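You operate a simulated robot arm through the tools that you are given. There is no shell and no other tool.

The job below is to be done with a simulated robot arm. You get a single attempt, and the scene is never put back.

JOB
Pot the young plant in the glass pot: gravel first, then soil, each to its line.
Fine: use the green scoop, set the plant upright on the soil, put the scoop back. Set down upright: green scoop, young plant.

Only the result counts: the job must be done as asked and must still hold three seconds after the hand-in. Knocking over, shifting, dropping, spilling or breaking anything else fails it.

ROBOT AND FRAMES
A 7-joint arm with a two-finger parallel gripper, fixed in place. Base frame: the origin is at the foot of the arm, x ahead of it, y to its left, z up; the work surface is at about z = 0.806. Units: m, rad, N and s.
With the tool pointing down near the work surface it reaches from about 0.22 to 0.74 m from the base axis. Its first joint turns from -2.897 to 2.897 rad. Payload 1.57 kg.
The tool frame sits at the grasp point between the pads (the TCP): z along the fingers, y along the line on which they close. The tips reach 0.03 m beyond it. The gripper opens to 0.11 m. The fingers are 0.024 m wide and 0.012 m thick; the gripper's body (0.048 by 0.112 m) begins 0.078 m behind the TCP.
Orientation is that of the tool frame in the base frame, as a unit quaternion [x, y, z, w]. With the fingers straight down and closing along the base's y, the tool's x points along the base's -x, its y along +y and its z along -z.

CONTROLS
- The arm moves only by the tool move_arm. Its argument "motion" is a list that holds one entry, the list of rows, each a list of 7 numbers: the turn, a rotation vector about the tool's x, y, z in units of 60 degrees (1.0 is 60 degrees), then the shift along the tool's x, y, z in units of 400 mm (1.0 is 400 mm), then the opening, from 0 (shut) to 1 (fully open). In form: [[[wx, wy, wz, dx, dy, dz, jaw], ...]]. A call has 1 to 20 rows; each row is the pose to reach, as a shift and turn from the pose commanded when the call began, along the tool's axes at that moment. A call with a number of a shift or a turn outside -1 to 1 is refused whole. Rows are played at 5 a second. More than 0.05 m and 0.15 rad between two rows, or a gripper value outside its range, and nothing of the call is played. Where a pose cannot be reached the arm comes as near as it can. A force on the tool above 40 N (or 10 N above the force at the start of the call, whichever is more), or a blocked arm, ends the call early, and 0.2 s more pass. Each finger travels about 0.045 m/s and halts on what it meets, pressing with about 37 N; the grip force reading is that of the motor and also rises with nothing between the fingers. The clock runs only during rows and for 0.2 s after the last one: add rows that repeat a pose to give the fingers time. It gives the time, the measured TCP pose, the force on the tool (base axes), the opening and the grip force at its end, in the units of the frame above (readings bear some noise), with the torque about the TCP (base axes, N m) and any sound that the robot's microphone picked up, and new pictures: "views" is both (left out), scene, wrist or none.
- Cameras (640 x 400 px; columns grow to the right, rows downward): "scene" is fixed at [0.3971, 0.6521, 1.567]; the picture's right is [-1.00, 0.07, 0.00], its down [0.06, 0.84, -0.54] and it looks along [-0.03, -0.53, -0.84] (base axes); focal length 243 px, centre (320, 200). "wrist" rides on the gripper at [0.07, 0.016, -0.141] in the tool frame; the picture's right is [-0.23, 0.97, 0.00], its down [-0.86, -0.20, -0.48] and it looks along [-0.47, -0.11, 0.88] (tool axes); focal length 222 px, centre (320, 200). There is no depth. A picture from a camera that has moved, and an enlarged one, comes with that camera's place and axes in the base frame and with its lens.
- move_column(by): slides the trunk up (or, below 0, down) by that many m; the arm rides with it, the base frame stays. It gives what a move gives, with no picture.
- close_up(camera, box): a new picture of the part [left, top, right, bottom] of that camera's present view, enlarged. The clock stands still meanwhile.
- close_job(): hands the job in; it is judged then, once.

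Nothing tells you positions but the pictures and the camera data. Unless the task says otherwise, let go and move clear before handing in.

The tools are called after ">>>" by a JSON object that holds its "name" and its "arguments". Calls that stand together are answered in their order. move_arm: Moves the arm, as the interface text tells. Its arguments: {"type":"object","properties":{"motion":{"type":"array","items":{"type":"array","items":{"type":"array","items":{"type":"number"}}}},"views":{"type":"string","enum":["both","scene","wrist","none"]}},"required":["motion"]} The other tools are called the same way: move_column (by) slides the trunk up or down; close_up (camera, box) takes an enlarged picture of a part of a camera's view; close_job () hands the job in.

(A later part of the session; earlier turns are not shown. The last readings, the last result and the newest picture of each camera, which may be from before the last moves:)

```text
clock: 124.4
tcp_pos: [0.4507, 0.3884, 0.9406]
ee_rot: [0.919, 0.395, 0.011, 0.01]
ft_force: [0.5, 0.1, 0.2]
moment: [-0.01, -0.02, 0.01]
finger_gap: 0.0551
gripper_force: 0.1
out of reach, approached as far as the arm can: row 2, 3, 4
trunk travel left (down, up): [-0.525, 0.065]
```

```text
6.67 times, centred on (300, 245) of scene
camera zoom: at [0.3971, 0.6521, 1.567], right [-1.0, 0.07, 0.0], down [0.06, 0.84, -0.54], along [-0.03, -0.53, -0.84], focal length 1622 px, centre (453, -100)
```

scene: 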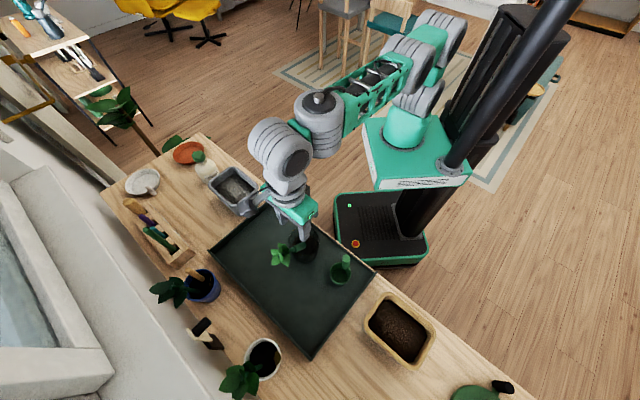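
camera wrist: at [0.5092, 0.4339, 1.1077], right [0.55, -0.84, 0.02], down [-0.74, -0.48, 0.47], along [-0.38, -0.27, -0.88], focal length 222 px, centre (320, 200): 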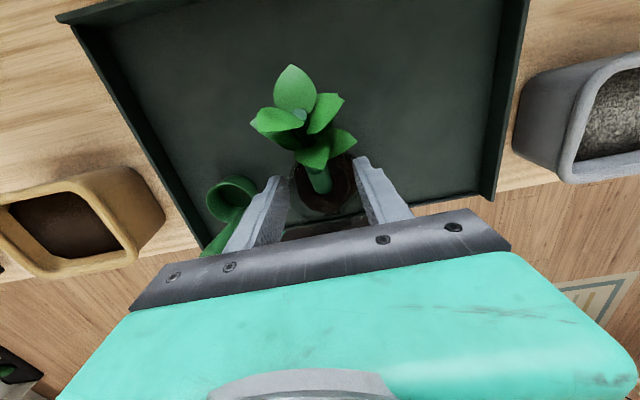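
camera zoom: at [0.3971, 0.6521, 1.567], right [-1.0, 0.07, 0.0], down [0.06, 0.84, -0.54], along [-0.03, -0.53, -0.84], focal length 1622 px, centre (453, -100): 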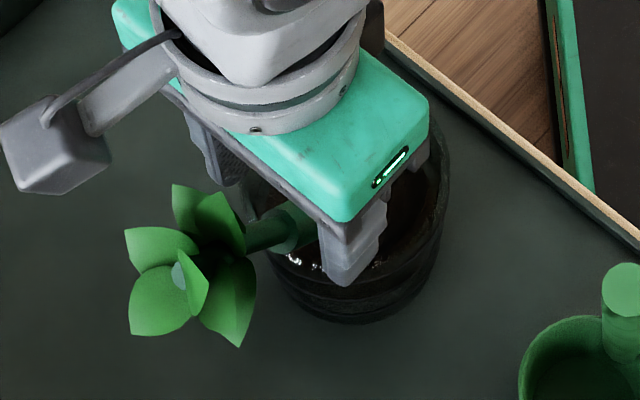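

>>> {"name": "move_arm", "arguments": {"motion": [[[0, 0, -0.05, 0, -0.003, 0, 0.5], [0, 0, -0.1, 0, -0.006, 0, 0.5], [0, 0, -0.1, 0, -0.006, 0.0125, 0.5], [0, 0, -0.1, 0, -0.006, 0.0125, 0.5]]], "views": "none"}}

>>> {"name": "close_up", "arguments": {"camera": "wrist", "box": [220, 60, 440, 240]}}

>>> {"name": "close_up", "arguments": {"camera": "scene", "box": [280, 230, 320, 270]}}

```text
clock: 125.4
tcp_pos: [0.4503, 0.3911, 0.9354]
ee_rot: [0.898, 0.44, 0.007, 0.0]
ft_force: [-0.7, 0.0, -0.1]
moment: [0.02, 0.0, 0.0]
finger_gap: 0.0555
gripper_force: 0.2
trunk travel left (down, up): [-0.525, 0.065]
```

```text
2.22 times, centred on (330, 150) of wrist
camera zoom: at [0.5025, 0.4359, 1.0769], right [0.63, -0.78, 0.0], down [-0.69, -0.56, 0.47], along [-0.36, -0.3, -0.88], focal length 494 px, centre (298, 311)
```

zoom: 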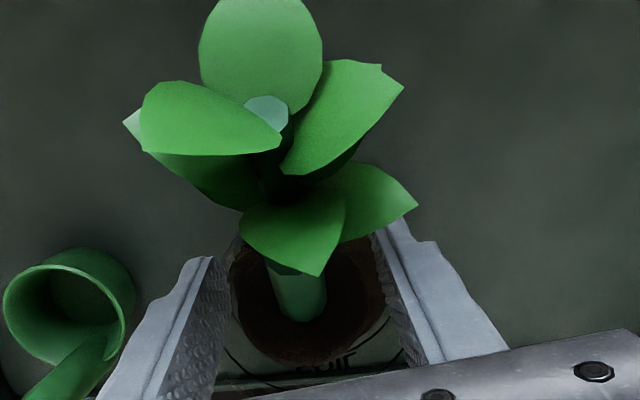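

```text
10.00 times, centred on (300, 250) of scene
camera zoom: at [0.3971, 0.6521, 1.567], right [-1.0, 0.07, 0.0], down [0.06, 0.84, -0.54], along [-0.03, -0.53, -0.84], focal length 2433 px, centre (520, -300)
```

zoom: 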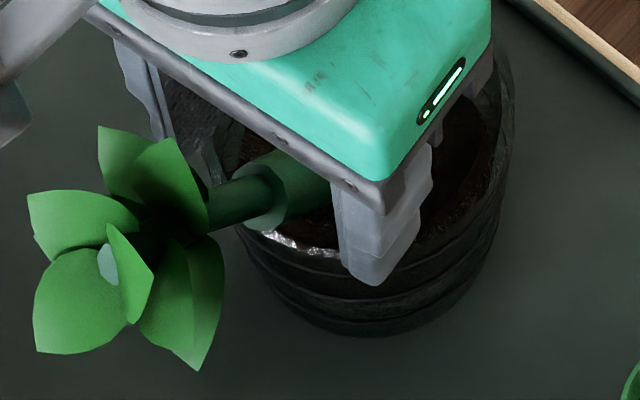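

Positioned over the thick stem just above the rim. Closing.

>>> {"name": "move_arm", "arguments": {"motion": [[[0, 0, 0, -0.0075, -0.005, 0.0025, 0.5], [0, 0, 0, -0.0075, -0.005, 0.0025, 0.35], [0, 0, 0, -0.0075, -0.005, 0.0025, 0.2], [0, 0, 0, -0.0075, -0.005, 0.0025, 0], [0, 0, 0, -0.0075, -0.005, 0.0025, 0], [0, 0, 0, -0.0075, -0.005, 0.0025, 0]]], "views": "none"}}

>>> {"name": "close_up", "arguments": {"camera": "wrist", "box": [220, 60, 440, 240]}}

>>> {"name": "close_up", "arguments": {"camera": "scene", "box": [280, 230, 320, 270]}}

```text
clock: 126.8
tcp_pos: [0.4459, 0.3905, 0.9344]
ee_rot: [0.898, 0.44, 0.008, 0.001]
ft_force: [-0.4, 2.4, 1.8]
moment: [0.17, 0.11, -0.15]
finger_gap: 0.0201
gripper_force: 34.1
trunk travel left (down, up): [-0.525, 0.065]
```

```text
2.22 times, centred on (330, 150) of wrist
camera zoom: at [0.4989, 0.4349, 1.0762], right [0.63, -0.78, 0.0], down [-0.69, -0.56, 0.47], along [-0.36, -0.3, -0.89], focal length 494 px, centre (298, 311)
```

zoom: 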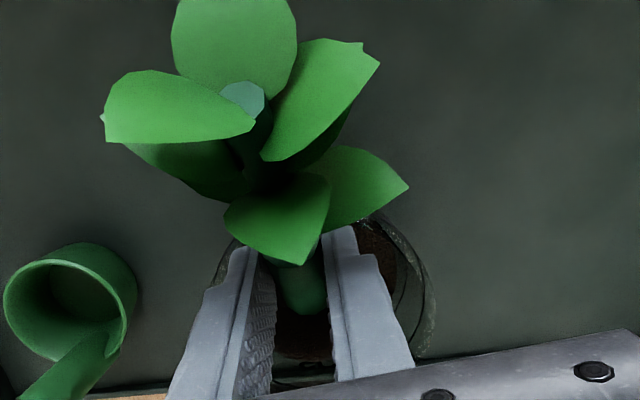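

```text
10.00 times, centred on (300, 250) of scene
camera zoom: at [0.3971, 0.6521, 1.567], right [-1.0, 0.07, 0.0], down [0.06, 0.84, -0.54], along [-0.03, -0.53, -0.84], focal length 2433 px, centre (520, -300)
```

zoom: 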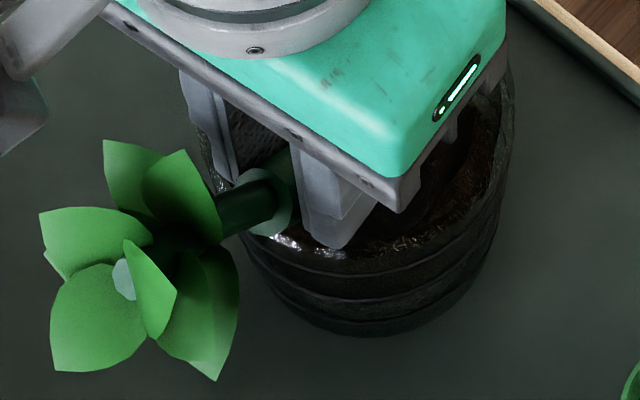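

Gripped. Lifting the plant straight up out of the pot.

>>> {"name": "move_arm", "arguments": {"motion": [[[0, 0, 0, 0, 0, -0.025, 0], [0, 0, 0, 0, 0, -0.075, 0], [0, 0, 0, 0, 0, -0.15, 0], [0, 0, 0, 0, 0, -0.225, 0], [0, 0, 0, 0, 0, -0.3, 0], [0, 0, 0, 0, 0, -0.3, 0]]], "views": "both"}}

>>> {"name": "close_up", "arguments": {"camera": "scene", "box": [265, 190, 335, 260]}}

>>> {"name": "close_up", "arguments": {"camera": "wrist", "box": [220, 60, 440, 240]}}

```text
clock: 128.2
tcp_pos: [0.4442, 0.3895, 1.0559]
ee_rot: [0.898, 0.44, 0.007, -0.001]
ft_force: [0.4, 0.4, -1.0]
moment: [-0.04, 0.07, 0.0]
finger_gap: 0.0197
gripper_force: 33.7
trunk travel left (down, up): [-0.525, 0.065]
camera wrist: at [0.4976, 0.4345, 1.196], right [0.63, -0.78, 0.0], down [-0.69, -0.56, 0.47], along [-0.36, -0.3, -0.88], focal length 222 px, centre (320, 200)
```

scene: 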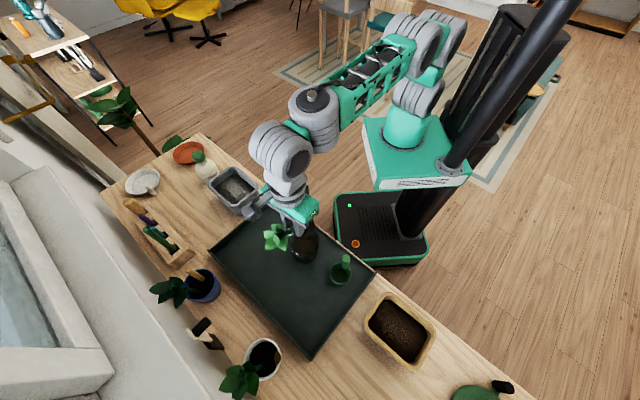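
wrist: 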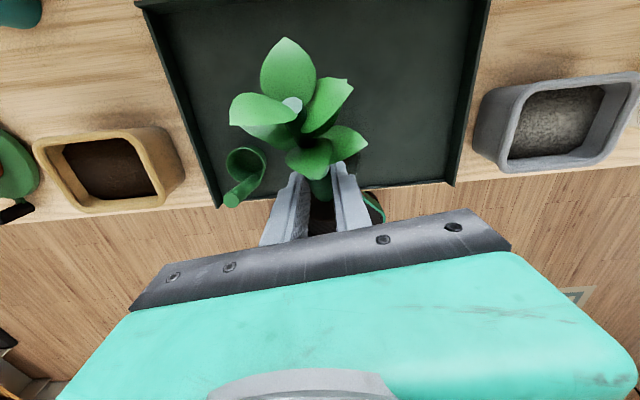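

```text
5.71 times, centred on (300, 225) of scene
camera zoom: at [0.3971, 0.6521, 1.567], right [-1.0, 0.07, 0.0], down [0.06, 0.84, -0.54], along [-0.03, -0.53, -0.84], focal length 1390 px, centre (434, 57)
```

zoom: 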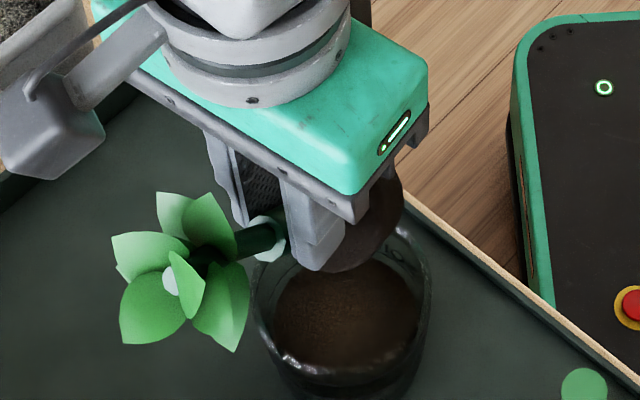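

```text
2.22 times, centred on (330, 150) of wrist
camera zoom: at [0.4976, 0.4345, 1.196], right [0.63, -0.78, 0.0], down [-0.69, -0.56, 0.47], along [-0.36, -0.3, -0.88], focal length 494 px, centre (298, 311)
```

zoom: 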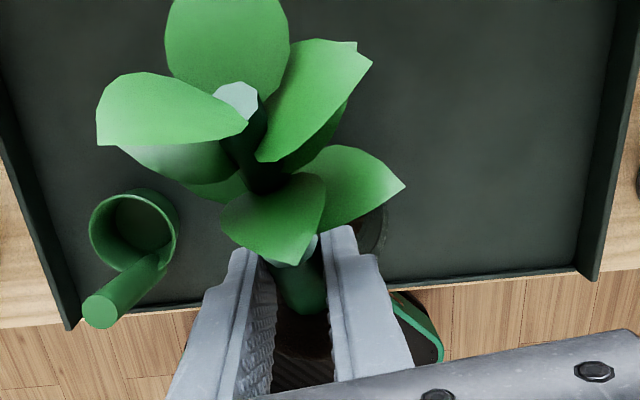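

The plant is out. Swinging the hand up 48° to bring the plant upright.

>>> {"name": "move_arm", "arguments": {"motion": [[[0, 0.1333, 0, 0, 0, 0, 0], [0, 0.2667, 0, 0, 0, 0, 0], [0, 0.4, 0, 0, 0, 0, 0], [0, 0.5333, 0, 0, 0, 0, 0], [0, 0.6667, 0, 0, 0, 0, 0], [0, 0.8, 0, 0, 0, 0, 0], [0, 0.8, 0, 0, 0, 0, 0]]], "views": "both"}}

>>> {"name": "close_up", "arguments": {"camera": "scene", "box": [265, 170, 335, 240]}}

>>> {"name": "close_up", "arguments": {"camera": "wrist", "box": [220, 20, 440, 240]}}

```text
clock: 130.0
tcp_pos: [0.5357, 0.4687, 1.2274]
ee_rot: [0.739, 0.379, 0.515, -0.214]
ft_force: [0.5, 0.9, -1.1]
moment: [0.0, 0.03, 0.03]
finger_gap: 0.0195
gripper_force: 33.6
out of reach, approached as far as the arm can: row 1, 2, 3, 4, 5
trunk travel left (down, up): [-0.525, 0.065]
stopped in row 7: the arm was blocked; the commanded pose is now the measured one
camera wrist: at [0.4766, 0.382, 1.3451], right [0.72, -0.68, -0.14], down [-0.6, -0.5, -0.62], along [0.35, 0.53, -0.77], focal length 222 px, centre (320, 200)
```

scene: 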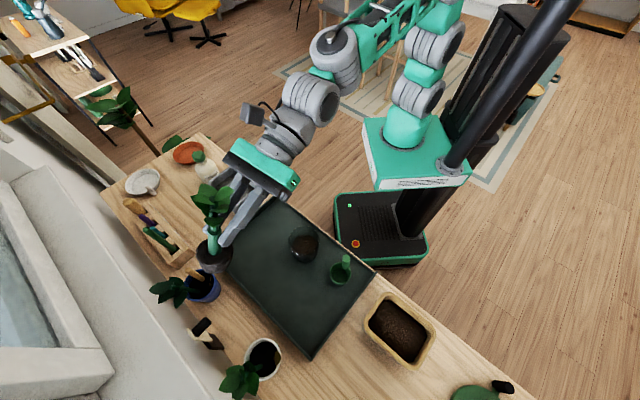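
wrist: 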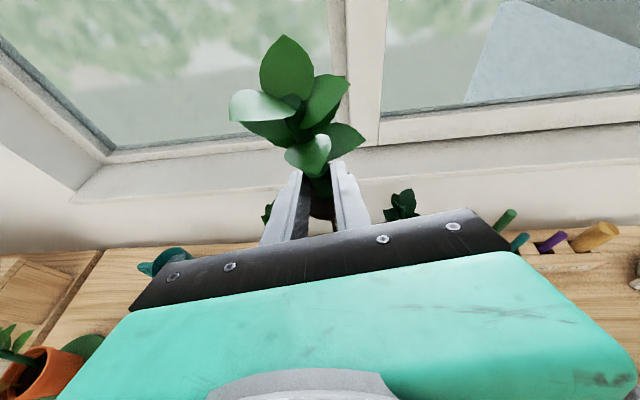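

```text
5.71 times, centred on (300, 205) of scene
camera zoom: at [0.3971, 0.6521, 1.567], right [-1.0, 0.07, 0.0], down [0.06, 0.84, -0.54], along [-0.03, -0.53, -0.84], focal length 1390 px, centre (434, 171)
```

zoom: 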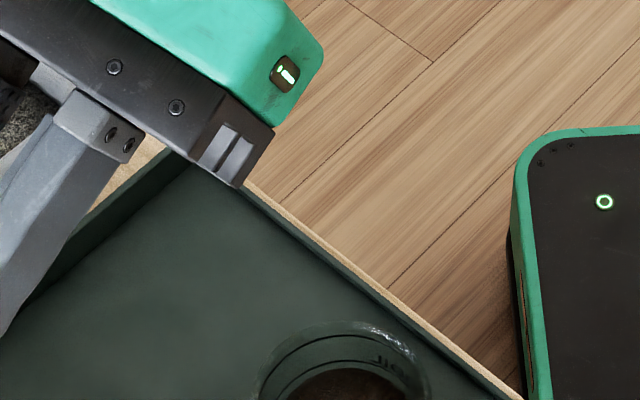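

```text
1.82 times, centred on (330, 130) of wrist
camera zoom: at [0.4766, 0.382, 1.3451], right [0.72, -0.68, -0.14], down [-0.6, -0.5, -0.62], along [0.35, 0.53, -0.77], focal length 404 px, centre (302, 327)
```

zoom: 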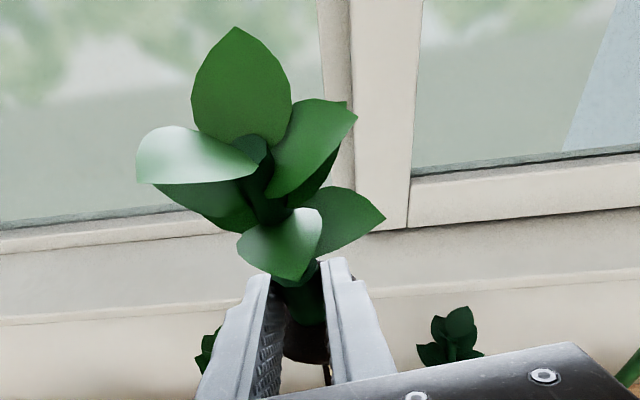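

The arm's solver took an unexpected detour: the TCP swung to (0.536, 0.469, 1.227) and it stopped. The plant is still gripped. Let me check nothing has been disturbed before moving again.

>>> {"name": "close_up", "arguments": {"camera": "scene", "box": [120, 120, 320, 300]}}

>>> {"name": "close_up", "arguments": {"camera": "scene", "box": [220, 180, 460, 390]}}

>>> {"name": "close_up", "arguments": {"camera": "scene", "box": [170, 160, 290, 280]}}

```text
2.22 times, centred on (220, 210) of scene
camera zoom: at [0.3971, 0.6521, 1.567], right [-1.0, 0.07, 0.0], down [0.06, 0.84, -0.54], along [-0.03, -0.53, -0.84], focal length 541 px, centre (542, 178)
```

zoom: 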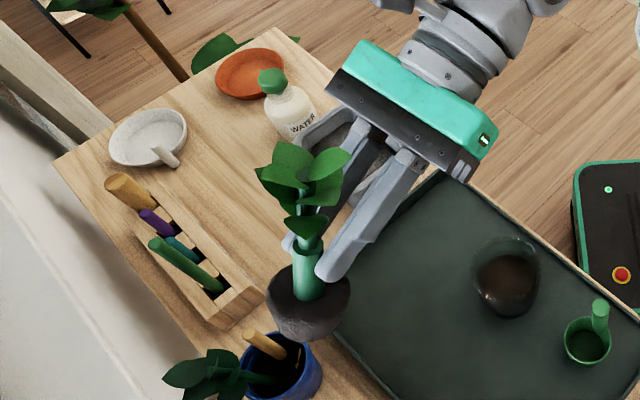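

```text
1.90 times, centred on (340, 285) of scene
camera zoom: at [0.3971, 0.6521, 1.567], right [-1.0, 0.07, 0.0], down [0.06, 0.84, -0.54], along [-0.03, -0.53, -0.84], focal length 464 px, centre (282, 38)
```

zoom: 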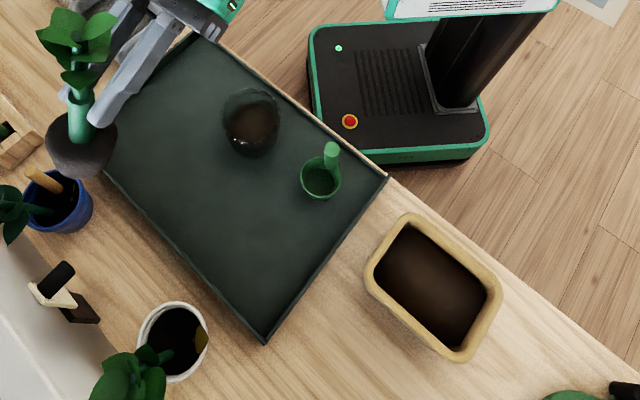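

```text
3.33 times, centred on (230, 220) of scene
camera zoom: at [0.3971, 0.6521, 1.567], right [-1.0, 0.07, 0.0], down [0.06, 0.84, -0.54], along [-0.03, -0.53, -0.84], focal length 811 px, centre (620, 133)
```

zoom: 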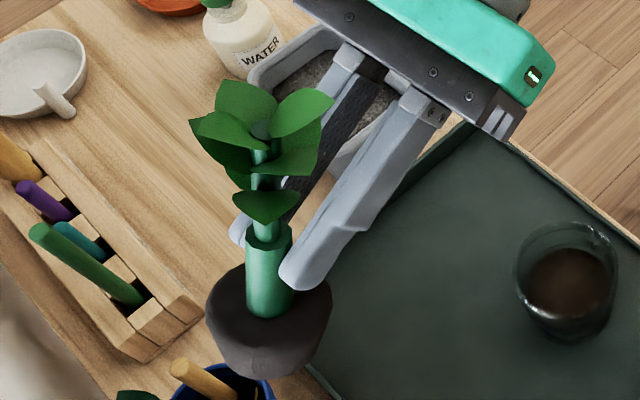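

Everything else looks undisturbed. The hand was too close to a yaw limit, so I'll first rotate in place to a safer yaw that also brings the plant upright (h≈62°, 40° down), and verify.

>>> {"name": "move_arm", "arguments": {"motion": [[[0.047, -0.0719, -0.0076, 0, 0, 0, 0], [0.094, -0.1438, -0.0152, 0, 0, 0, 0], [0.1409, -0.2156, -0.0228, 0, 0, 0, 0], [0.1879, -0.2875, -0.0304, 0, 0, 0, 0], [0.1879, -0.2875, -0.0304, 0, 0, 0, 0]]], "views": "scene"}}

>>> {"name": "close_up", "arguments": {"camera": "scene", "box": [170, 160, 290, 280]}}

```text
clock: 131.2
tcp_pos: [0.5364, 0.4595, 1.2144]
ee_rot: [0.773, 0.472, 0.368, -0.213]
ft_force: [-0.4, 0.4, -1.5]
moment: [-0.02, -0.01, 0.02]
finger_gap: 0.0198
gripper_force: 33.7
out of reach, approached as far as the arm can: row 3, 4, 5
trunk travel left (down, up): [-0.525, 0.065]
```

scene: 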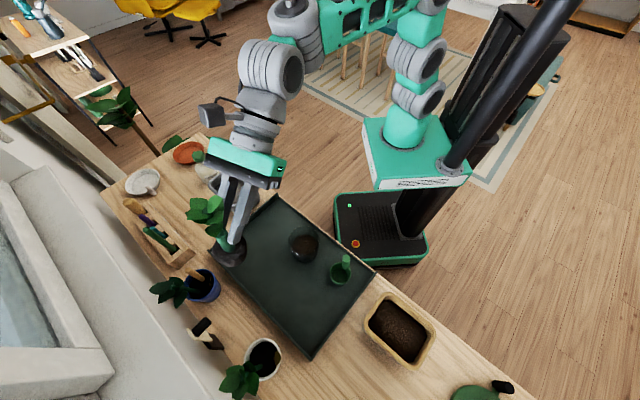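

```text
3.33 times, centred on (230, 220) of scene
camera zoom: at [0.3971, 0.6521, 1.567], right [-1.0, 0.07, 0.0], down [0.06, 0.84, -0.54], along [-0.03, -0.53, -0.84], focal length 811 px, centre (620, 133)
```

zoom: 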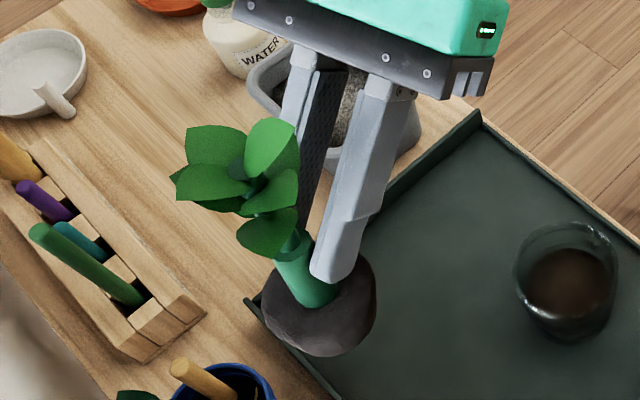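

The plant is upright again in the hand. Now I'll bring it back toward the pot in cautious steps.

>>> {"name": "move_arm", "arguments": {"motion": [[[0, 0, 0, -0.0876, -0.0239, -0.0054, 0], [0, 0, 0, -0.1753, -0.0478, -0.0108, 0], [0, 0, 0, -0.2629, -0.0718, -0.0163, 0], [0, 0, 0, -0.2629, -0.0718, -0.0163, 0]]], "views": "none"}}

>>> {"name": "move_arm", "arguments": {"motion": [[[0, 0, 0, -0.0876, -0.0239, -0.0054, 0], [0, 0, 0, -0.1753, -0.0478, -0.0108, 0], [0, 0, 0, -0.2629, -0.0718, -0.0163, 0], [0, 0, 0, -0.2629, -0.0718, -0.0163, 0]]], "views": "both"}}

>>> {"name": "close_up", "arguments": {"camera": "scene", "box": [265, 180, 345, 260]}}

>>> {"name": "close_up", "arguments": {"camera": "wrist", "box": [220, 20, 440, 240]}}

```text
clock: 132.2
tcp_pos: [0.4767, 0.4113, 1.1385]
ee_rot: [0.777, 0.467, 0.363, -0.217]
ft_force: [0.5, 0.6, -1.3]
moment: [-0.01, 0.04, -0.04]
finger_gap: 0.0199
gripper_force: 33.3
trunk travel left (down, up): [-0.525, 0.065]
```

```text
clock: 133.2
tcp_pos: [0.4158, 0.3596, 1.0617]
ee_rot: [0.777, 0.466, 0.363, -0.218]
ft_force: [-1.1, -0.3, -1.4]
moment: [0.0, 0.0, 0.03]
finger_gap: 0.0197
gripper_force: 33.2
trunk travel left (down, up): [-0.525, 0.065]
camera wrist: at [0.3996, 0.2968, 1.2045], right [0.79, -0.59, -0.17], down [-0.61, -0.71, -0.35], along [0.08, 0.38, -0.92], focal length 222 px, centre (320, 200)
```

scene: 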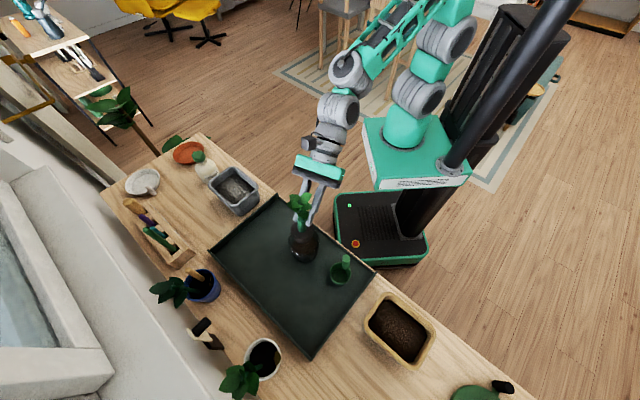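
wrist: 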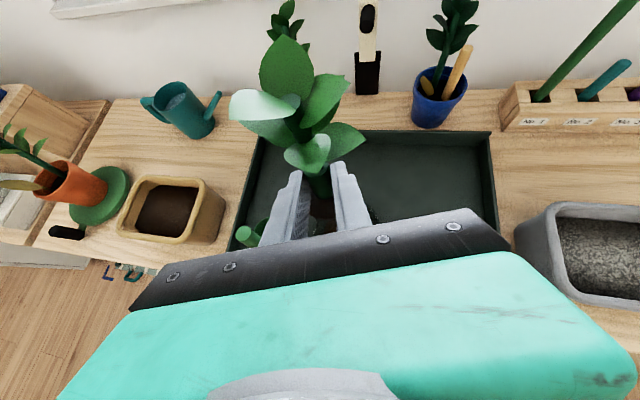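

```text
5.00 times, centred on (305, 220) of scene
camera zoom: at [0.3971, 0.6521, 1.567], right [-1.0, 0.07, 0.0], down [0.06, 0.84, -0.54], along [-0.03, -0.53, -0.84], focal length 1217 px, centre (395, 100)
```

zoom: 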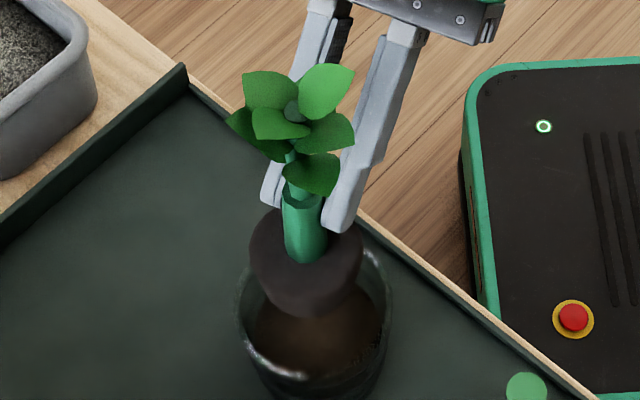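

```text
1.82 times, centred on (330, 130) of wrist
camera zoom: at [0.3996, 0.2968, 1.2045], right [0.79, -0.59, -0.17], down [-0.61, -0.71, -0.35], along [0.08, 0.38, -0.92], focal length 404 px, centre (302, 327)
```

zoom: 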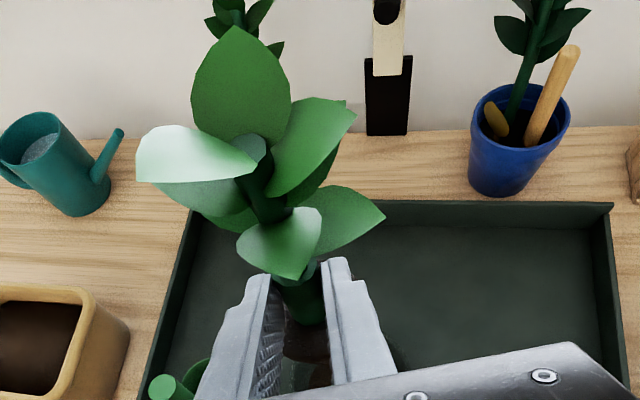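

The plant is held upright near the fingertips above the pot. I'll shift about 1 cm to the pot's centre and lower part way.

>>> {"name": "move_arm", "arguments": {"motion": [[[0, 0, 0, -0.0513, 0.0045, 0.0361, 0], [0, 0, 0, -0.1027, 0.0089, 0.0722, 0], [0, 0, 0, -0.154, 0.0134, 0.1082, 0], [0, 0, 0, -0.2053, 0.0178, 0.1443, 0], [0, 0, 0, -0.2053, 0.0178, 0.1443, 0]]], "views": "both"}}

>>> {"name": "close_up", "arguments": {"camera": "scene", "box": [275, 205, 335, 265]}}

>>> {"name": "close_up", "arguments": {"camera": "wrist", "box": [230, 100, 430, 240]}}

```text
clock: 134.4
tcp_pos: [0.4169, 0.3506, 0.9613]
ee_rot: [0.777, 0.466, 0.363, -0.218]
ft_force: [0.2, -0.3, -1.3]
moment: [-0.02, 0.01, -0.01]
finger_gap: 0.0197
gripper_force: 33.4
trunk travel left (down, up): [-0.525, 0.065]
camera wrist: at [0.4013, 0.2867, 1.105], right [0.79, -0.59, -0.17], down [-0.61, -0.72, -0.35], along [0.08, 0.38, -0.92], focal length 222 px, centre (320, 200)
```

scene: 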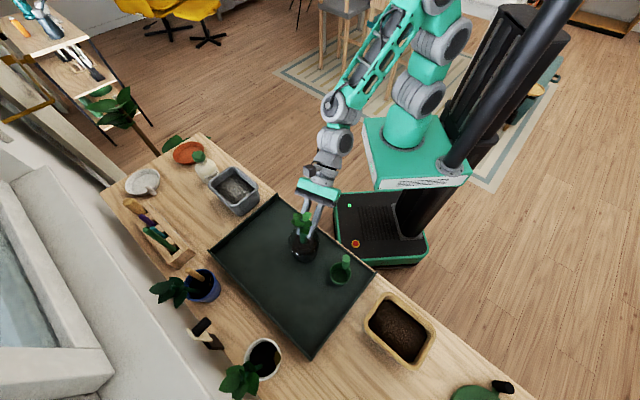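
wrist: 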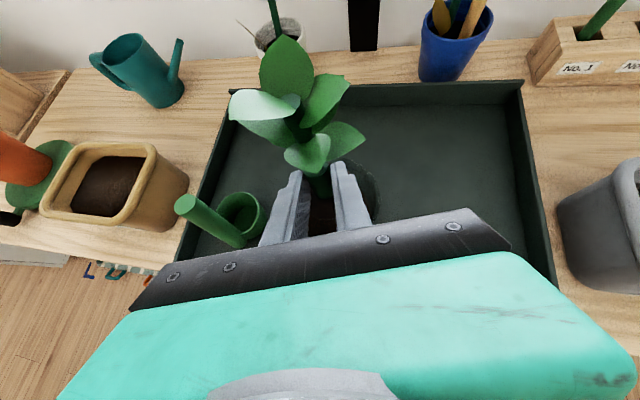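

```text
6.67 times, centred on (305, 235) of scene
camera zoom: at [0.3971, 0.6521, 1.567], right [-1.0, 0.07, 0.0], down [0.06, 0.84, -0.54], along [-0.03, -0.53, -0.84], focal length 1622 px, centre (420, -33)
```

zoom: 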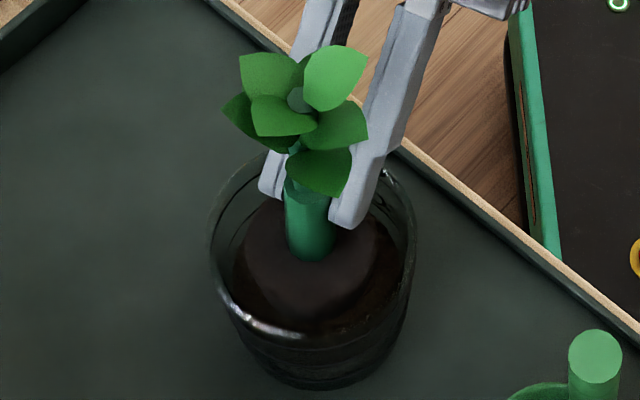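

```text
2.86 times, centred on (330, 170) of wrist
camera zoom: at [0.4013, 0.2867, 1.105], right [0.79, -0.59, -0.17], down [-0.61, -0.72, -0.35], along [0.08, 0.38, -0.92], focal length 635 px, centre (291, 286)
```

zoom: 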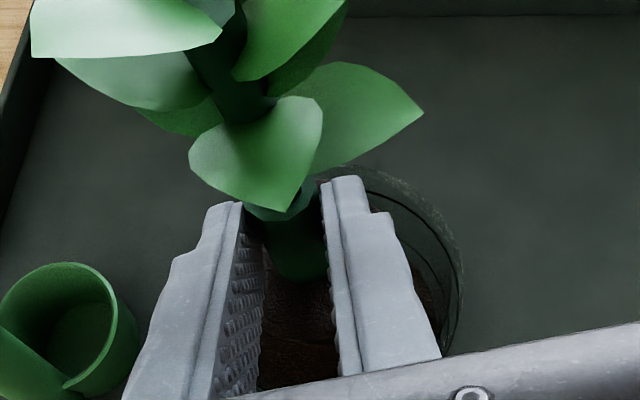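

>>> {"name": "close_up", "arguments": {"camera": "scene", "box": [284, 222, 324, 262]}}

>>> {"name": "close_up", "arguments": {"camera": "wrist", "box": [280, 150, 390, 235]}}

```text
10.00 times, centred on (304, 242) of scene
camera zoom: at [0.3971, 0.6521, 1.567], right [-1.0, 0.07, 0.0], down [0.06, 0.84, -0.54], along [-0.03, -0.53, -0.84], focal length 2433 px, centre (480, -220)
```

zoom: 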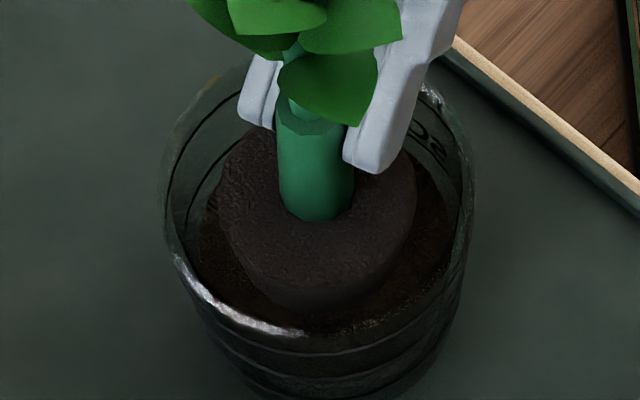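

```text
4.71 times, centred on (335, 192) of wrist
camera zoom: at [0.4013, 0.2867, 1.105], right [0.79, -0.59, -0.17], down [-0.61, -0.72, -0.35], along [0.08, 0.38, -0.92], focal length 1045 px, centre (249, 235)
```

zoom: 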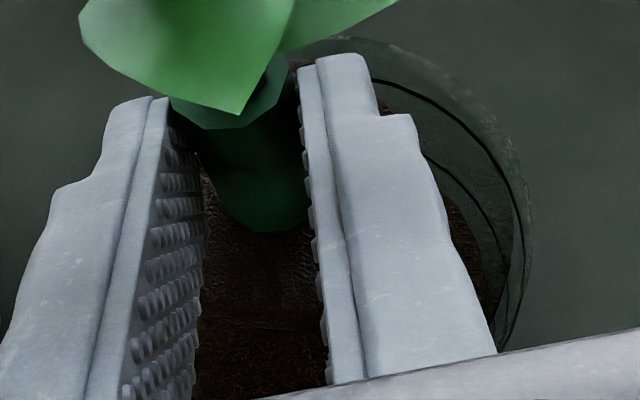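

>>> {"name": "move_arm", "arguments": {"motion": [[[0, 0, 0, -0.0192, 0, 0.016, 0], [0, 0, 0, -0.0192, 0, 0.016, 0]]], "views": "none"}}

>>> {"name": "move_arm", "arguments": {"motion": [[[0, 0, 0, -0.0134, 0, 0.0112, 0], [0, 0, 0, -0.0134, 0, 0.0112, 0]]], "views": "none"}}

>>> {"name": "close_up", "arguments": {"camera": "scene", "box": [284, 222, 324, 262]}}

```text
clock: 135.0
tcp_pos: [0.4176, 0.3504, 0.9533]
ee_rot: [0.777, 0.466, 0.363, -0.218]
ft_force: [0.4, 0.6, -1.0]
moment: [-0.04, 0.01, -0.05]
finger_gap: 0.0198
gripper_force: 34.0
trunk travel left (down, up): [-0.525, 0.065]
```

```text
clock: 135.6
tcp_pos: [0.4176, 0.3498, 0.9442]
ee_rot: [0.776, 0.467, 0.363, -0.218]
ft_force: [-0.6, -0.2, -0.4]
moment: [-0.03, 0.04, 0.02]
finger_gap: 0.0197
gripper_force: 34.1
trunk travel left (down, up): [-0.525, 0.065]
```

```text
10.00 times, centred on (304, 242) of scene
camera zoom: at [0.3971, 0.6521, 1.567], right [-1.0, 0.07, 0.0], down [0.06, 0.84, -0.54], along [-0.03, -0.53, -0.84], focal length 2433 px, centre (480, -220)
```

zoom: 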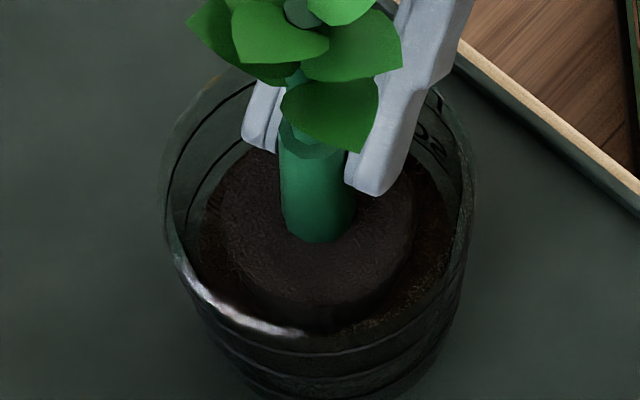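

>>> {"name": "move_arm", "arguments": {"motion": [[[0, 0, 0, -0.0058, 0, 0.0048, 0], [0, 0, 0, -0.0058, 0, 0.0048, 0]]], "views": "none"}}

>>> {"name": "move_arm", "arguments": {"motion": [[[0, 0, 0, -0.0058, 0, 0.0048, 0], [0, 0, 0, -0.0058, 0, 0.0048, 0]]], "views": "none"}}

>>> {"name": "close_up", "arguments": {"camera": "scene", "box": [284, 222, 324, 262]}}

```text
clock: 136.2
tcp_pos: [0.4166, 0.3491, 0.9424]
ee_rot: [0.776, 0.466, 0.363, -0.219]
ft_force: [0.4, -0.5, -1.5]
moment: [-0.02, 0.02, 0.0]
finger_gap: 0.0196
gripper_force: 33.4
trunk travel left (down, up): [-0.525, 0.065]
```

```text
clock: 136.8
tcp_pos: [0.4173, 0.3499, 0.9381]
ee_rot: [0.776, 0.467, 0.363, -0.218]
ft_force: [0.0, 1.1, -1.3]
moment: [-0.04, 0.01, -0.02]
finger_gap: 0.0197
gripper_force: 34.2
trunk travel left (down, up): [-0.525, 0.065]
```

```text
10.00 times, centred on (304, 242) of scene
camera zoom: at [0.3971, 0.6521, 1.567], right [-1.0, 0.07, 0.0], down [0.06, 0.84, -0.54], along [-0.03, -0.53, -0.84], focal length 2433 px, centre (480, -220)
```

zoom: 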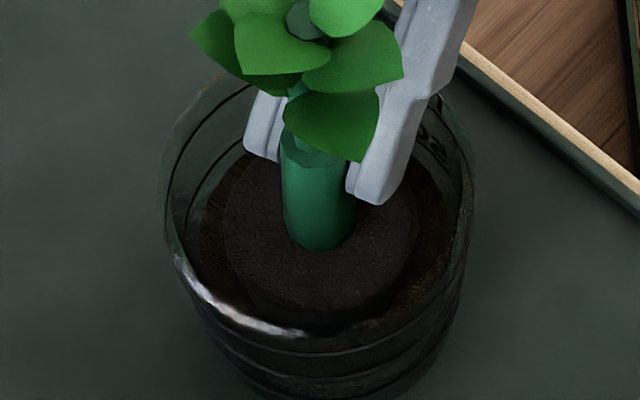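

>>> {"name": "move_arm", "arguments": {"motion": [[[0, 0, 0, -0.0058, 0, 0.0048, 0], [0, 0, 0, -0.0058, 0, 0.0048, 0]]], "views": "none"}}

>>> {"name": "move_arm", "arguments": {"motion": [[[0, 0, 0, -0.0038, 0, 0.0032, 0], [0, 0, 0, -0.0038, 0, 0.0032, 0]]], "views": "none"}}

>>> {"name": "move_arm", "arguments": {"motion": [[[0, 0, 0, -0.0038, 0, 0.0032, 0], [0, 0, 0, -0.0038, 0, 0.0032, 0]]], "views": "none"}}

>>> {"name": "close_up", "arguments": {"camera": "scene", "box": [284, 222, 324, 262]}}

```text
clock: 137.4
tcp_pos: [0.4171, 0.3499, 0.9394]
ee_rot: [0.775, 0.466, 0.365, -0.219]
ft_force: [-3.2, -3.1, 13.2]
moment: [0.03, 0.4, 0.06]
finger_gap: 0.0198
gripper_force: 33.6
trunk travel left (down, up): [-0.525, 0.065]
```

```text
clock: 138.0
tcp_pos: [0.4189, 0.3498, 0.9383]
ee_rot: [0.775, 0.466, 0.367, -0.219]
ft_force: [-1.5, -3.0, 25.9]
moment: [0.22, 0.4, 0.05]
finger_gap: 0.0197
gripper_force: 33.8
trunk travel left (down, up): [-0.525, 0.065]
```

```text
clock: 138.6
tcp_pos: [0.4207, 0.3493, 0.9371]
ee_rot: [0.774, 0.466, 0.368, -0.219]
ft_force: [3.5, -3.0, 39.3]
moment: [0.5, 0.2, -0.06]
finger_gap: 0.0201
gripper_force: 34.1
trunk travel left (down, up): [-0.525, 0.065]
```

```text
10.00 times, centred on (304, 242) of scene
camera zoom: at [0.3971, 0.6521, 1.567], right [-1.0, 0.07, 0.0], down [0.06, 0.84, -0.54], along [-0.03, -0.53, -0.84], focal length 2433 px, centre (480, -220)
```

zoom: 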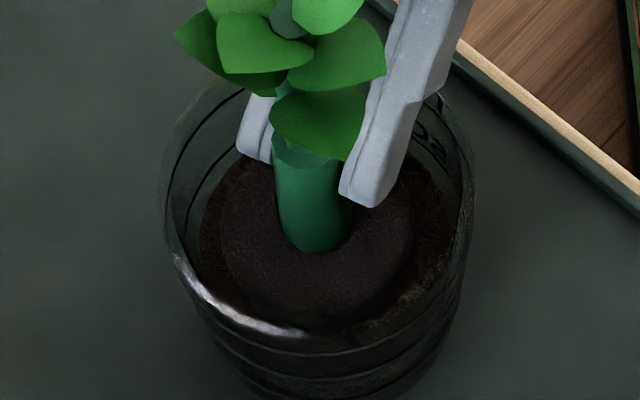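

I pressed harder than intended (39 N). Before going on, let me check whether the soil surface itself is sloped by looking through the glass at the front.

>>> {"name": "close_up", "arguments": {"camera": "scene", "box": [288, 248, 320, 268]}}

>>> {"name": "close_up", "arguments": {"camera": "scene", "box": [284, 230, 324, 272]}}

```text
16.00 times, centred on (304, 258) of scene
camera zoom: at [0.3971, 0.6521, 1.567], right [-1.0, 0.07, 0.0], down [0.06, 0.84, -0.54], along [-0.03, -0.53, -0.84], focal length 3893 px, centre (576, -728)
```

zoom: 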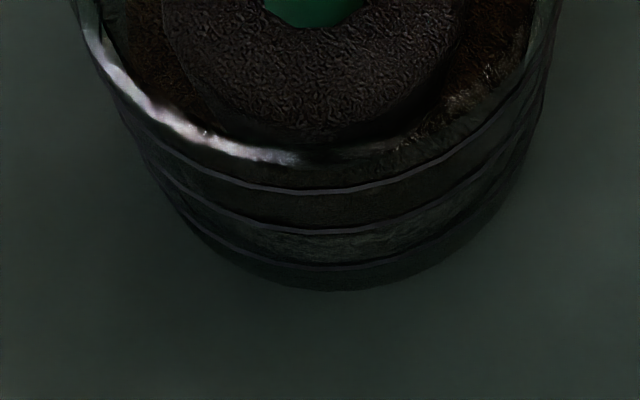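

```text
9.52 times, centred on (304, 251) of scene
camera zoom: at [0.3971, 0.6521, 1.567], right [-1.0, 0.07, 0.0], down [0.06, 0.84, -0.54], along [-0.03, -0.53, -0.84], focal length 2318 px, centre (472, -286)
```

zoom: 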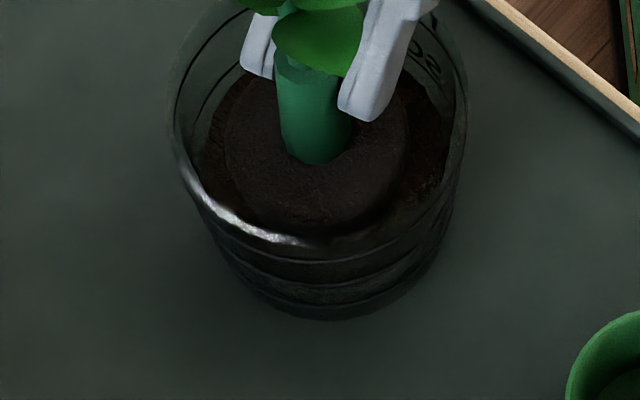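

The surface under the root is slightly sloped, so the plant seats itself with a few degrees of lean when pressed; that's acceptable. This time I'll relieve most of the load without lifting, then open the fingers wide in one go so neither finger can nudge the stem.

>>> {"name": "move_arm", "arguments": {"motion": [[[0, 0, 0, 0.0038, 0, -0.0032, 0], [0, 0, 0, 0.0077, 0, -0.0064, 0], [0, 0, 0, 0.0077, 0, -0.0064, 0]]], "views": "none"}}

>>> {"name": "close_up", "arguments": {"camera": "scene", "box": [276, 210, 332, 266]}}

>>> {"name": "close_up", "arguments": {"camera": "wrist", "box": [220, 20, 440, 240]}}

```text
clock: 139.4
tcp_pos: [0.4182, 0.3499, 0.9374]
ee_rot: [0.776, 0.466, 0.365, -0.218]
ft_force: [6.2, 3.7, 23.5]
moment: [0.65, -0.24, -0.13]
finger_gap: 0.0196
gripper_force: 33.4
trunk travel left (down, up): [-0.525, 0.065]
```

```text
7.14 times, centred on (304, 238) of scene
camera zoom: at [0.3971, 0.6521, 1.567], right [-1.0, 0.07, 0.0], down [0.06, 0.84, -0.54], along [-0.03, -0.53, -0.84], focal length 1738 px, centre (434, -71)
```

zoom: 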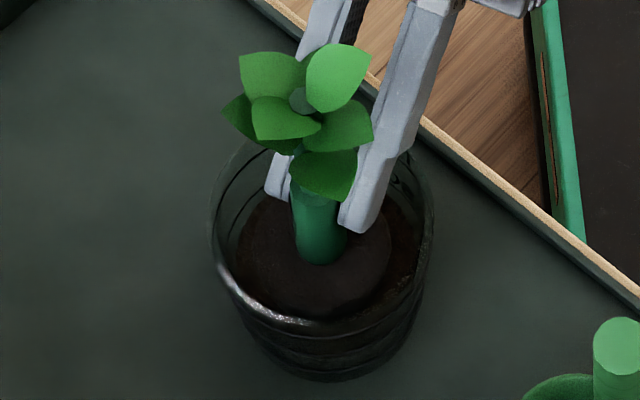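

```text
1.82 times, centred on (330, 130) of wrist
camera zoom: at [0.4015, 0.2858, 1.0804], right [0.79, -0.59, -0.17], down [-0.61, -0.71, -0.35], along [0.08, 0.38, -0.92], focal length 404 px, centre (302, 327)
```

zoom: 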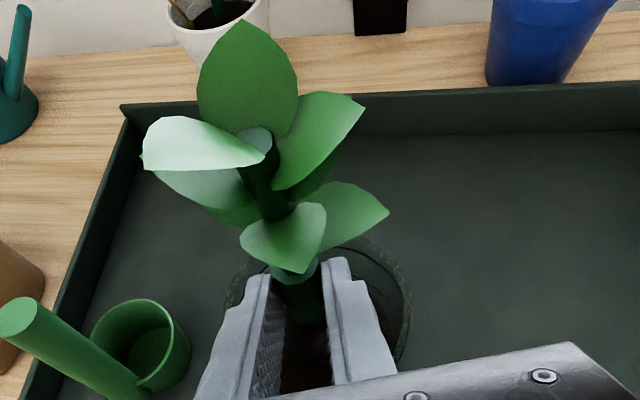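

>>> {"name": "move_arm", "arguments": {"motion": [[[0, 0, 0, 0.0064, 0.002, -0.0002, 0], [0, 0, 0, 0.0064, 0.002, -0.0002, 0], [0, 0, 0, 0.0064, 0.002, -0.0002, 0]]], "views": "none"}}

```text
clock: 140.2
tcp_pos: [0.4186, 0.3493, 0.9366]
ee_rot: [0.777, 0.467, 0.362, -0.218]
ft_force: [1.3, 1.1, 11.4]
moment: [0.27, 0.11, -0.02]
finger_gap: 0.0201
gripper_force: 33.0
trunk travel left (down, up): [-0.525, 0.065]
```

The load is light with almost no side force, but the contact is on the root's −x edge. I'll roll the hand a couple of degrees to seat the root ball flush and see how the contact point moves.

>>> {"name": "move_arm", "arguments": {"motion": [[[0.0134, 0, 0.016, 0, 0.0044, 0, 0], [0.0268, 0, 0.032, 0, 0.0088, 0, 0], [0.0268, 0, 0.032, 0, 0.0088, 0, 0]]], "views": "none"}}

>>> {"name": "close_up", "arguments": {"camera": "scene", "box": [276, 210, 332, 266]}}

```text
clock: 141.0
tcp_pos: [0.4214, 0.3476, 0.9357]
ee_rot: [0.782, 0.459, 0.351, -0.234]
ft_force: [-0.9, -0.6, 0.5]
moment: [-0.02, 0.03, 0.02]
finger_gap: 0.0198
gripper_force: 33.6
trunk travel left (down, up): [-0.525, 0.065]
```

```text
7.14 times, centred on (304, 238) of scene
camera zoom: at [0.3971, 0.6521, 1.567], right [-1.0, 0.07, 0.0], down [0.06, 0.84, -0.54], along [-0.03, -0.53, -0.84], focal length 1738 px, centre (434, -71)
```

zoom: 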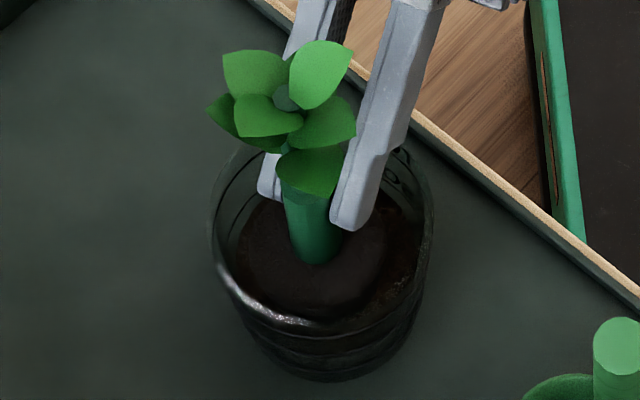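

>>> {"name": "move_arm", "arguments": {"motion": [[[0, 0, 0, -0.0029, 0, 0.0024, 0], [0, 0, 0, -0.0029, 0, 0.0024, 0]]], "views": "none"}}

```text
clock: 141.6
tcp_pos: [0.4225, 0.3495, 0.9355]
ee_rot: [0.781, 0.458, 0.352, -0.235]
ft_force: [-1.5, -0.7, 0.9]
moment: [0.01, 0.08, 0.06]
finger_gap: 0.0196
gripper_force: 33.7
trunk travel left (down, up): [-0.525, 0.065]
```

>>> {"name": "move_arm", "arguments": {"motion": [[[0, 0, 0, -0.0029, 0, 0.0024, 0], [0, 0, 0, -0.0029, 0, 0.0024, 0]]], "views": "none"}}

```text
clock: 142.2
tcp_pos: [0.4229, 0.3493, 0.9358]
ee_rot: [0.781, 0.458, 0.353, -0.234]
ft_force: [-3.1, -2.3, 6.0]
moment: [0.12, 0.04, 0.01]
finger_gap: 0.0196
gripper_force: 33.1
trunk travel left (down, up): [-0.525, 0.065]
```

The present attitude matches how the plant rested by itself earlier. I'll open the fingers in one quick step, then look at once.

>>> {"name": "move_arm", "arguments": {"motion": [[[0, 0, 0, 0, 0, 0, 0.32]]], "views": "none"}}

>>> {"name": "close_up", "arguments": {"camera": "scene", "box": [276, 210, 332, 266]}}

>>> {"name": "close_up", "arguments": {"camera": "wrist", "box": [220, 20, 440, 240]}}

```text
clock: 142.6
tcp_pos: [0.4223, 0.3491, 0.9349]
ee_rot: [0.781, 0.458, 0.353, -0.235]
ft_force: [0.3, -0.7, -0.5]
moment: [0.01, 0.02, 0.02]
finger_gap: 0.0351
gripper_force: 0.7
trunk travel left (down, up): [-0.525, 0.065]
```

```text
7.14 times, centred on (304, 238) of scene
camera zoom: at [0.3971, 0.6521, 1.567], right [-1.0, 0.07, 0.0], down [0.06, 0.84, -0.54], along [-0.03, -0.53, -0.84], focal length 1738 px, centre (434, -71)
```

zoom: 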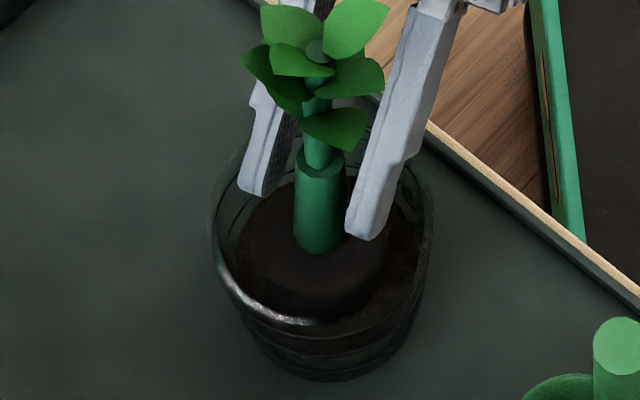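

```text
1.82 times, centred on (330, 130) of wrist
camera zoom: at [0.412, 0.2823, 1.0777], right [0.78, -0.58, -0.22], down [-0.62, -0.71, -0.34], along [0.04, 0.4, -0.92], focal length 404 px, centre (302, 327)
```

zoom: 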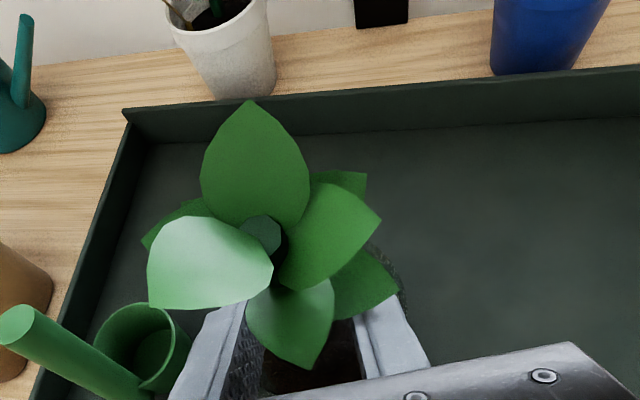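

It is tipping toward the hand. Re-closing at once to catch it.

>>> {"name": "move_arm", "arguments": {"motion": [[[0, 0, 0, 0, 0, 0, 0], [0, 0, 0, 0, 0, 0, 0], [0, 0, 0, 0, 0, 0, 0]]], "views": "none"}}

>>> {"name": "close_up", "arguments": {"camera": "scene", "box": [276, 210, 332, 266]}}

>>> {"name": "close_up", "arguments": {"camera": "wrist", "box": [220, 20, 440, 240]}}

```text
clock: 143.4
tcp_pos: [0.4244, 0.3479, 0.9352]
ee_rot: [0.782, 0.458, 0.352, -0.234]
ft_force: [1.0, -0.1, 0.2]
moment: [-0.03, -0.04, -0.03]
finger_gap: 0.0204
gripper_force: 32.5
trunk travel left (down, up): [-0.525, 0.065]
```

```text
7.14 times, centred on (304, 238) of scene
camera zoom: at [0.3971, 0.6521, 1.567], right [-1.0, 0.07, 0.0], down [0.06, 0.84, -0.54], along [-0.03, -0.53, -0.84], focal length 1738 px, centre (434, -71)
```

zoom: 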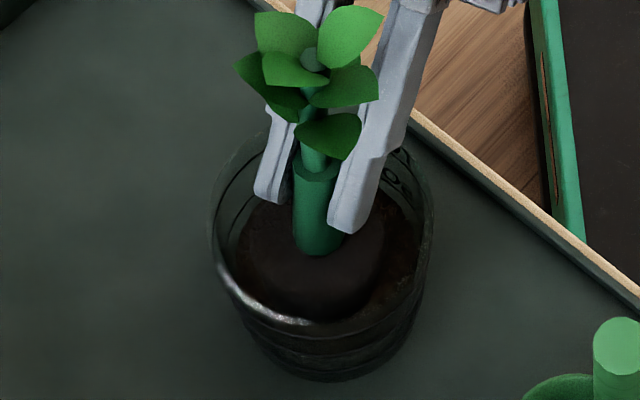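

```text
1.82 times, centred on (330, 130) of wrist
camera zoom: at [0.4122, 0.2823, 1.0779], right [0.78, -0.58, -0.22], down [-0.62, -0.71, -0.34], along [0.04, 0.4, -0.92], focal length 404 px, centre (302, 327)
```

zoom: 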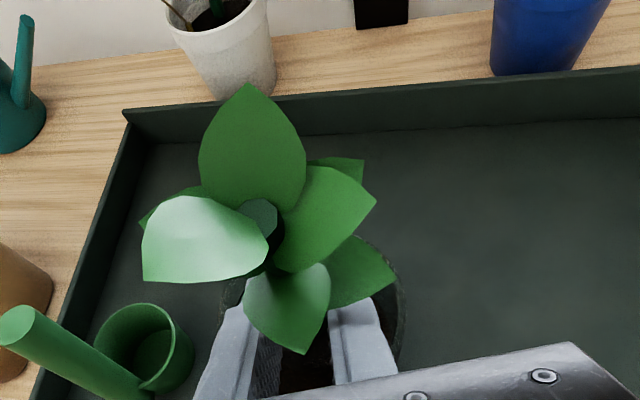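

Caught it. It seems the plant only stands if released very close to vertical. I'll lift it slightly, straighten it (pitch about −9.5°, undo the small roll), and measure again.

>>> {"name": "move_arm", "arguments": {"motion": [[[0, 0, 0, 0.023, -0.0013, -0.0193, 0], [-0.014, -0.0789, -0.0155, 0.0334, -0.0013, -0.0068, 0], [-0.028, -0.1578, -0.0309, 0.0438, -0.0013, 0.0057, 0], [-0.028, -0.1578, -0.0309, 0.0438, -0.0013, 0.0057, 0]]], "views": "none"}}

>>> {"name": "close_up", "arguments": {"camera": "scene", "box": [276, 205, 332, 261]}}

>>> {"name": "close_up", "arguments": {"camera": "wrist", "box": [220, 20, 440, 240]}}

```text
clock: 144.4
tcp_pos: [0.4293, 0.3611, 0.9474]
ee_rot: [0.804, 0.484, 0.297, -0.179]
ft_force: [-0.5, -0.4, -1.3]
moment: [0.02, 0.01, 0.01]
finger_gap: 0.0201
gripper_force: 33.7
trunk travel left (down, up): [-0.525, 0.065]
```

```text
7.14 times, centred on (304, 233) of scene
camera zoom: at [0.3971, 0.6521, 1.567], right [-1.0, 0.07, 0.0], down [0.06, 0.84, -0.54], along [-0.03, -0.53, -0.84], focal length 1738 px, centre (434, -36)
```

zoom: 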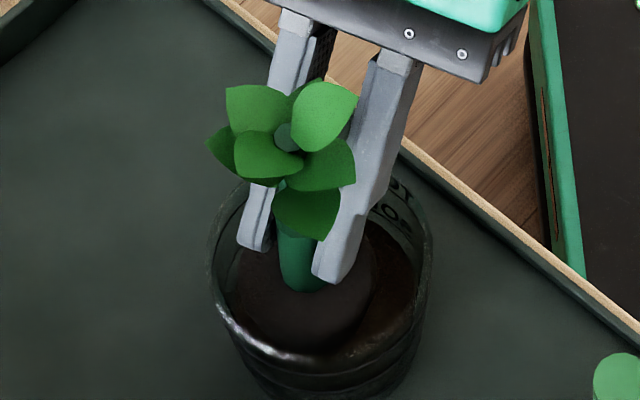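

```text
1.82 times, centred on (330, 130) of wrist
camera zoom: at [0.4247, 0.3185, 1.0995], right [0.78, -0.61, -0.15], down [-0.63, -0.76, -0.19], along [0.01, 0.24, -0.97], focal length 404 px, centre (302, 327)
```

zoom: 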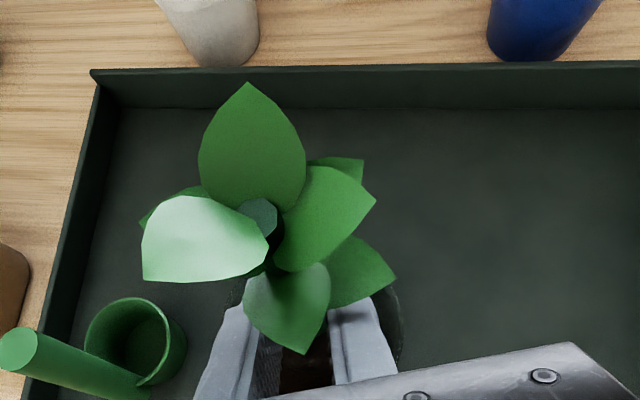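

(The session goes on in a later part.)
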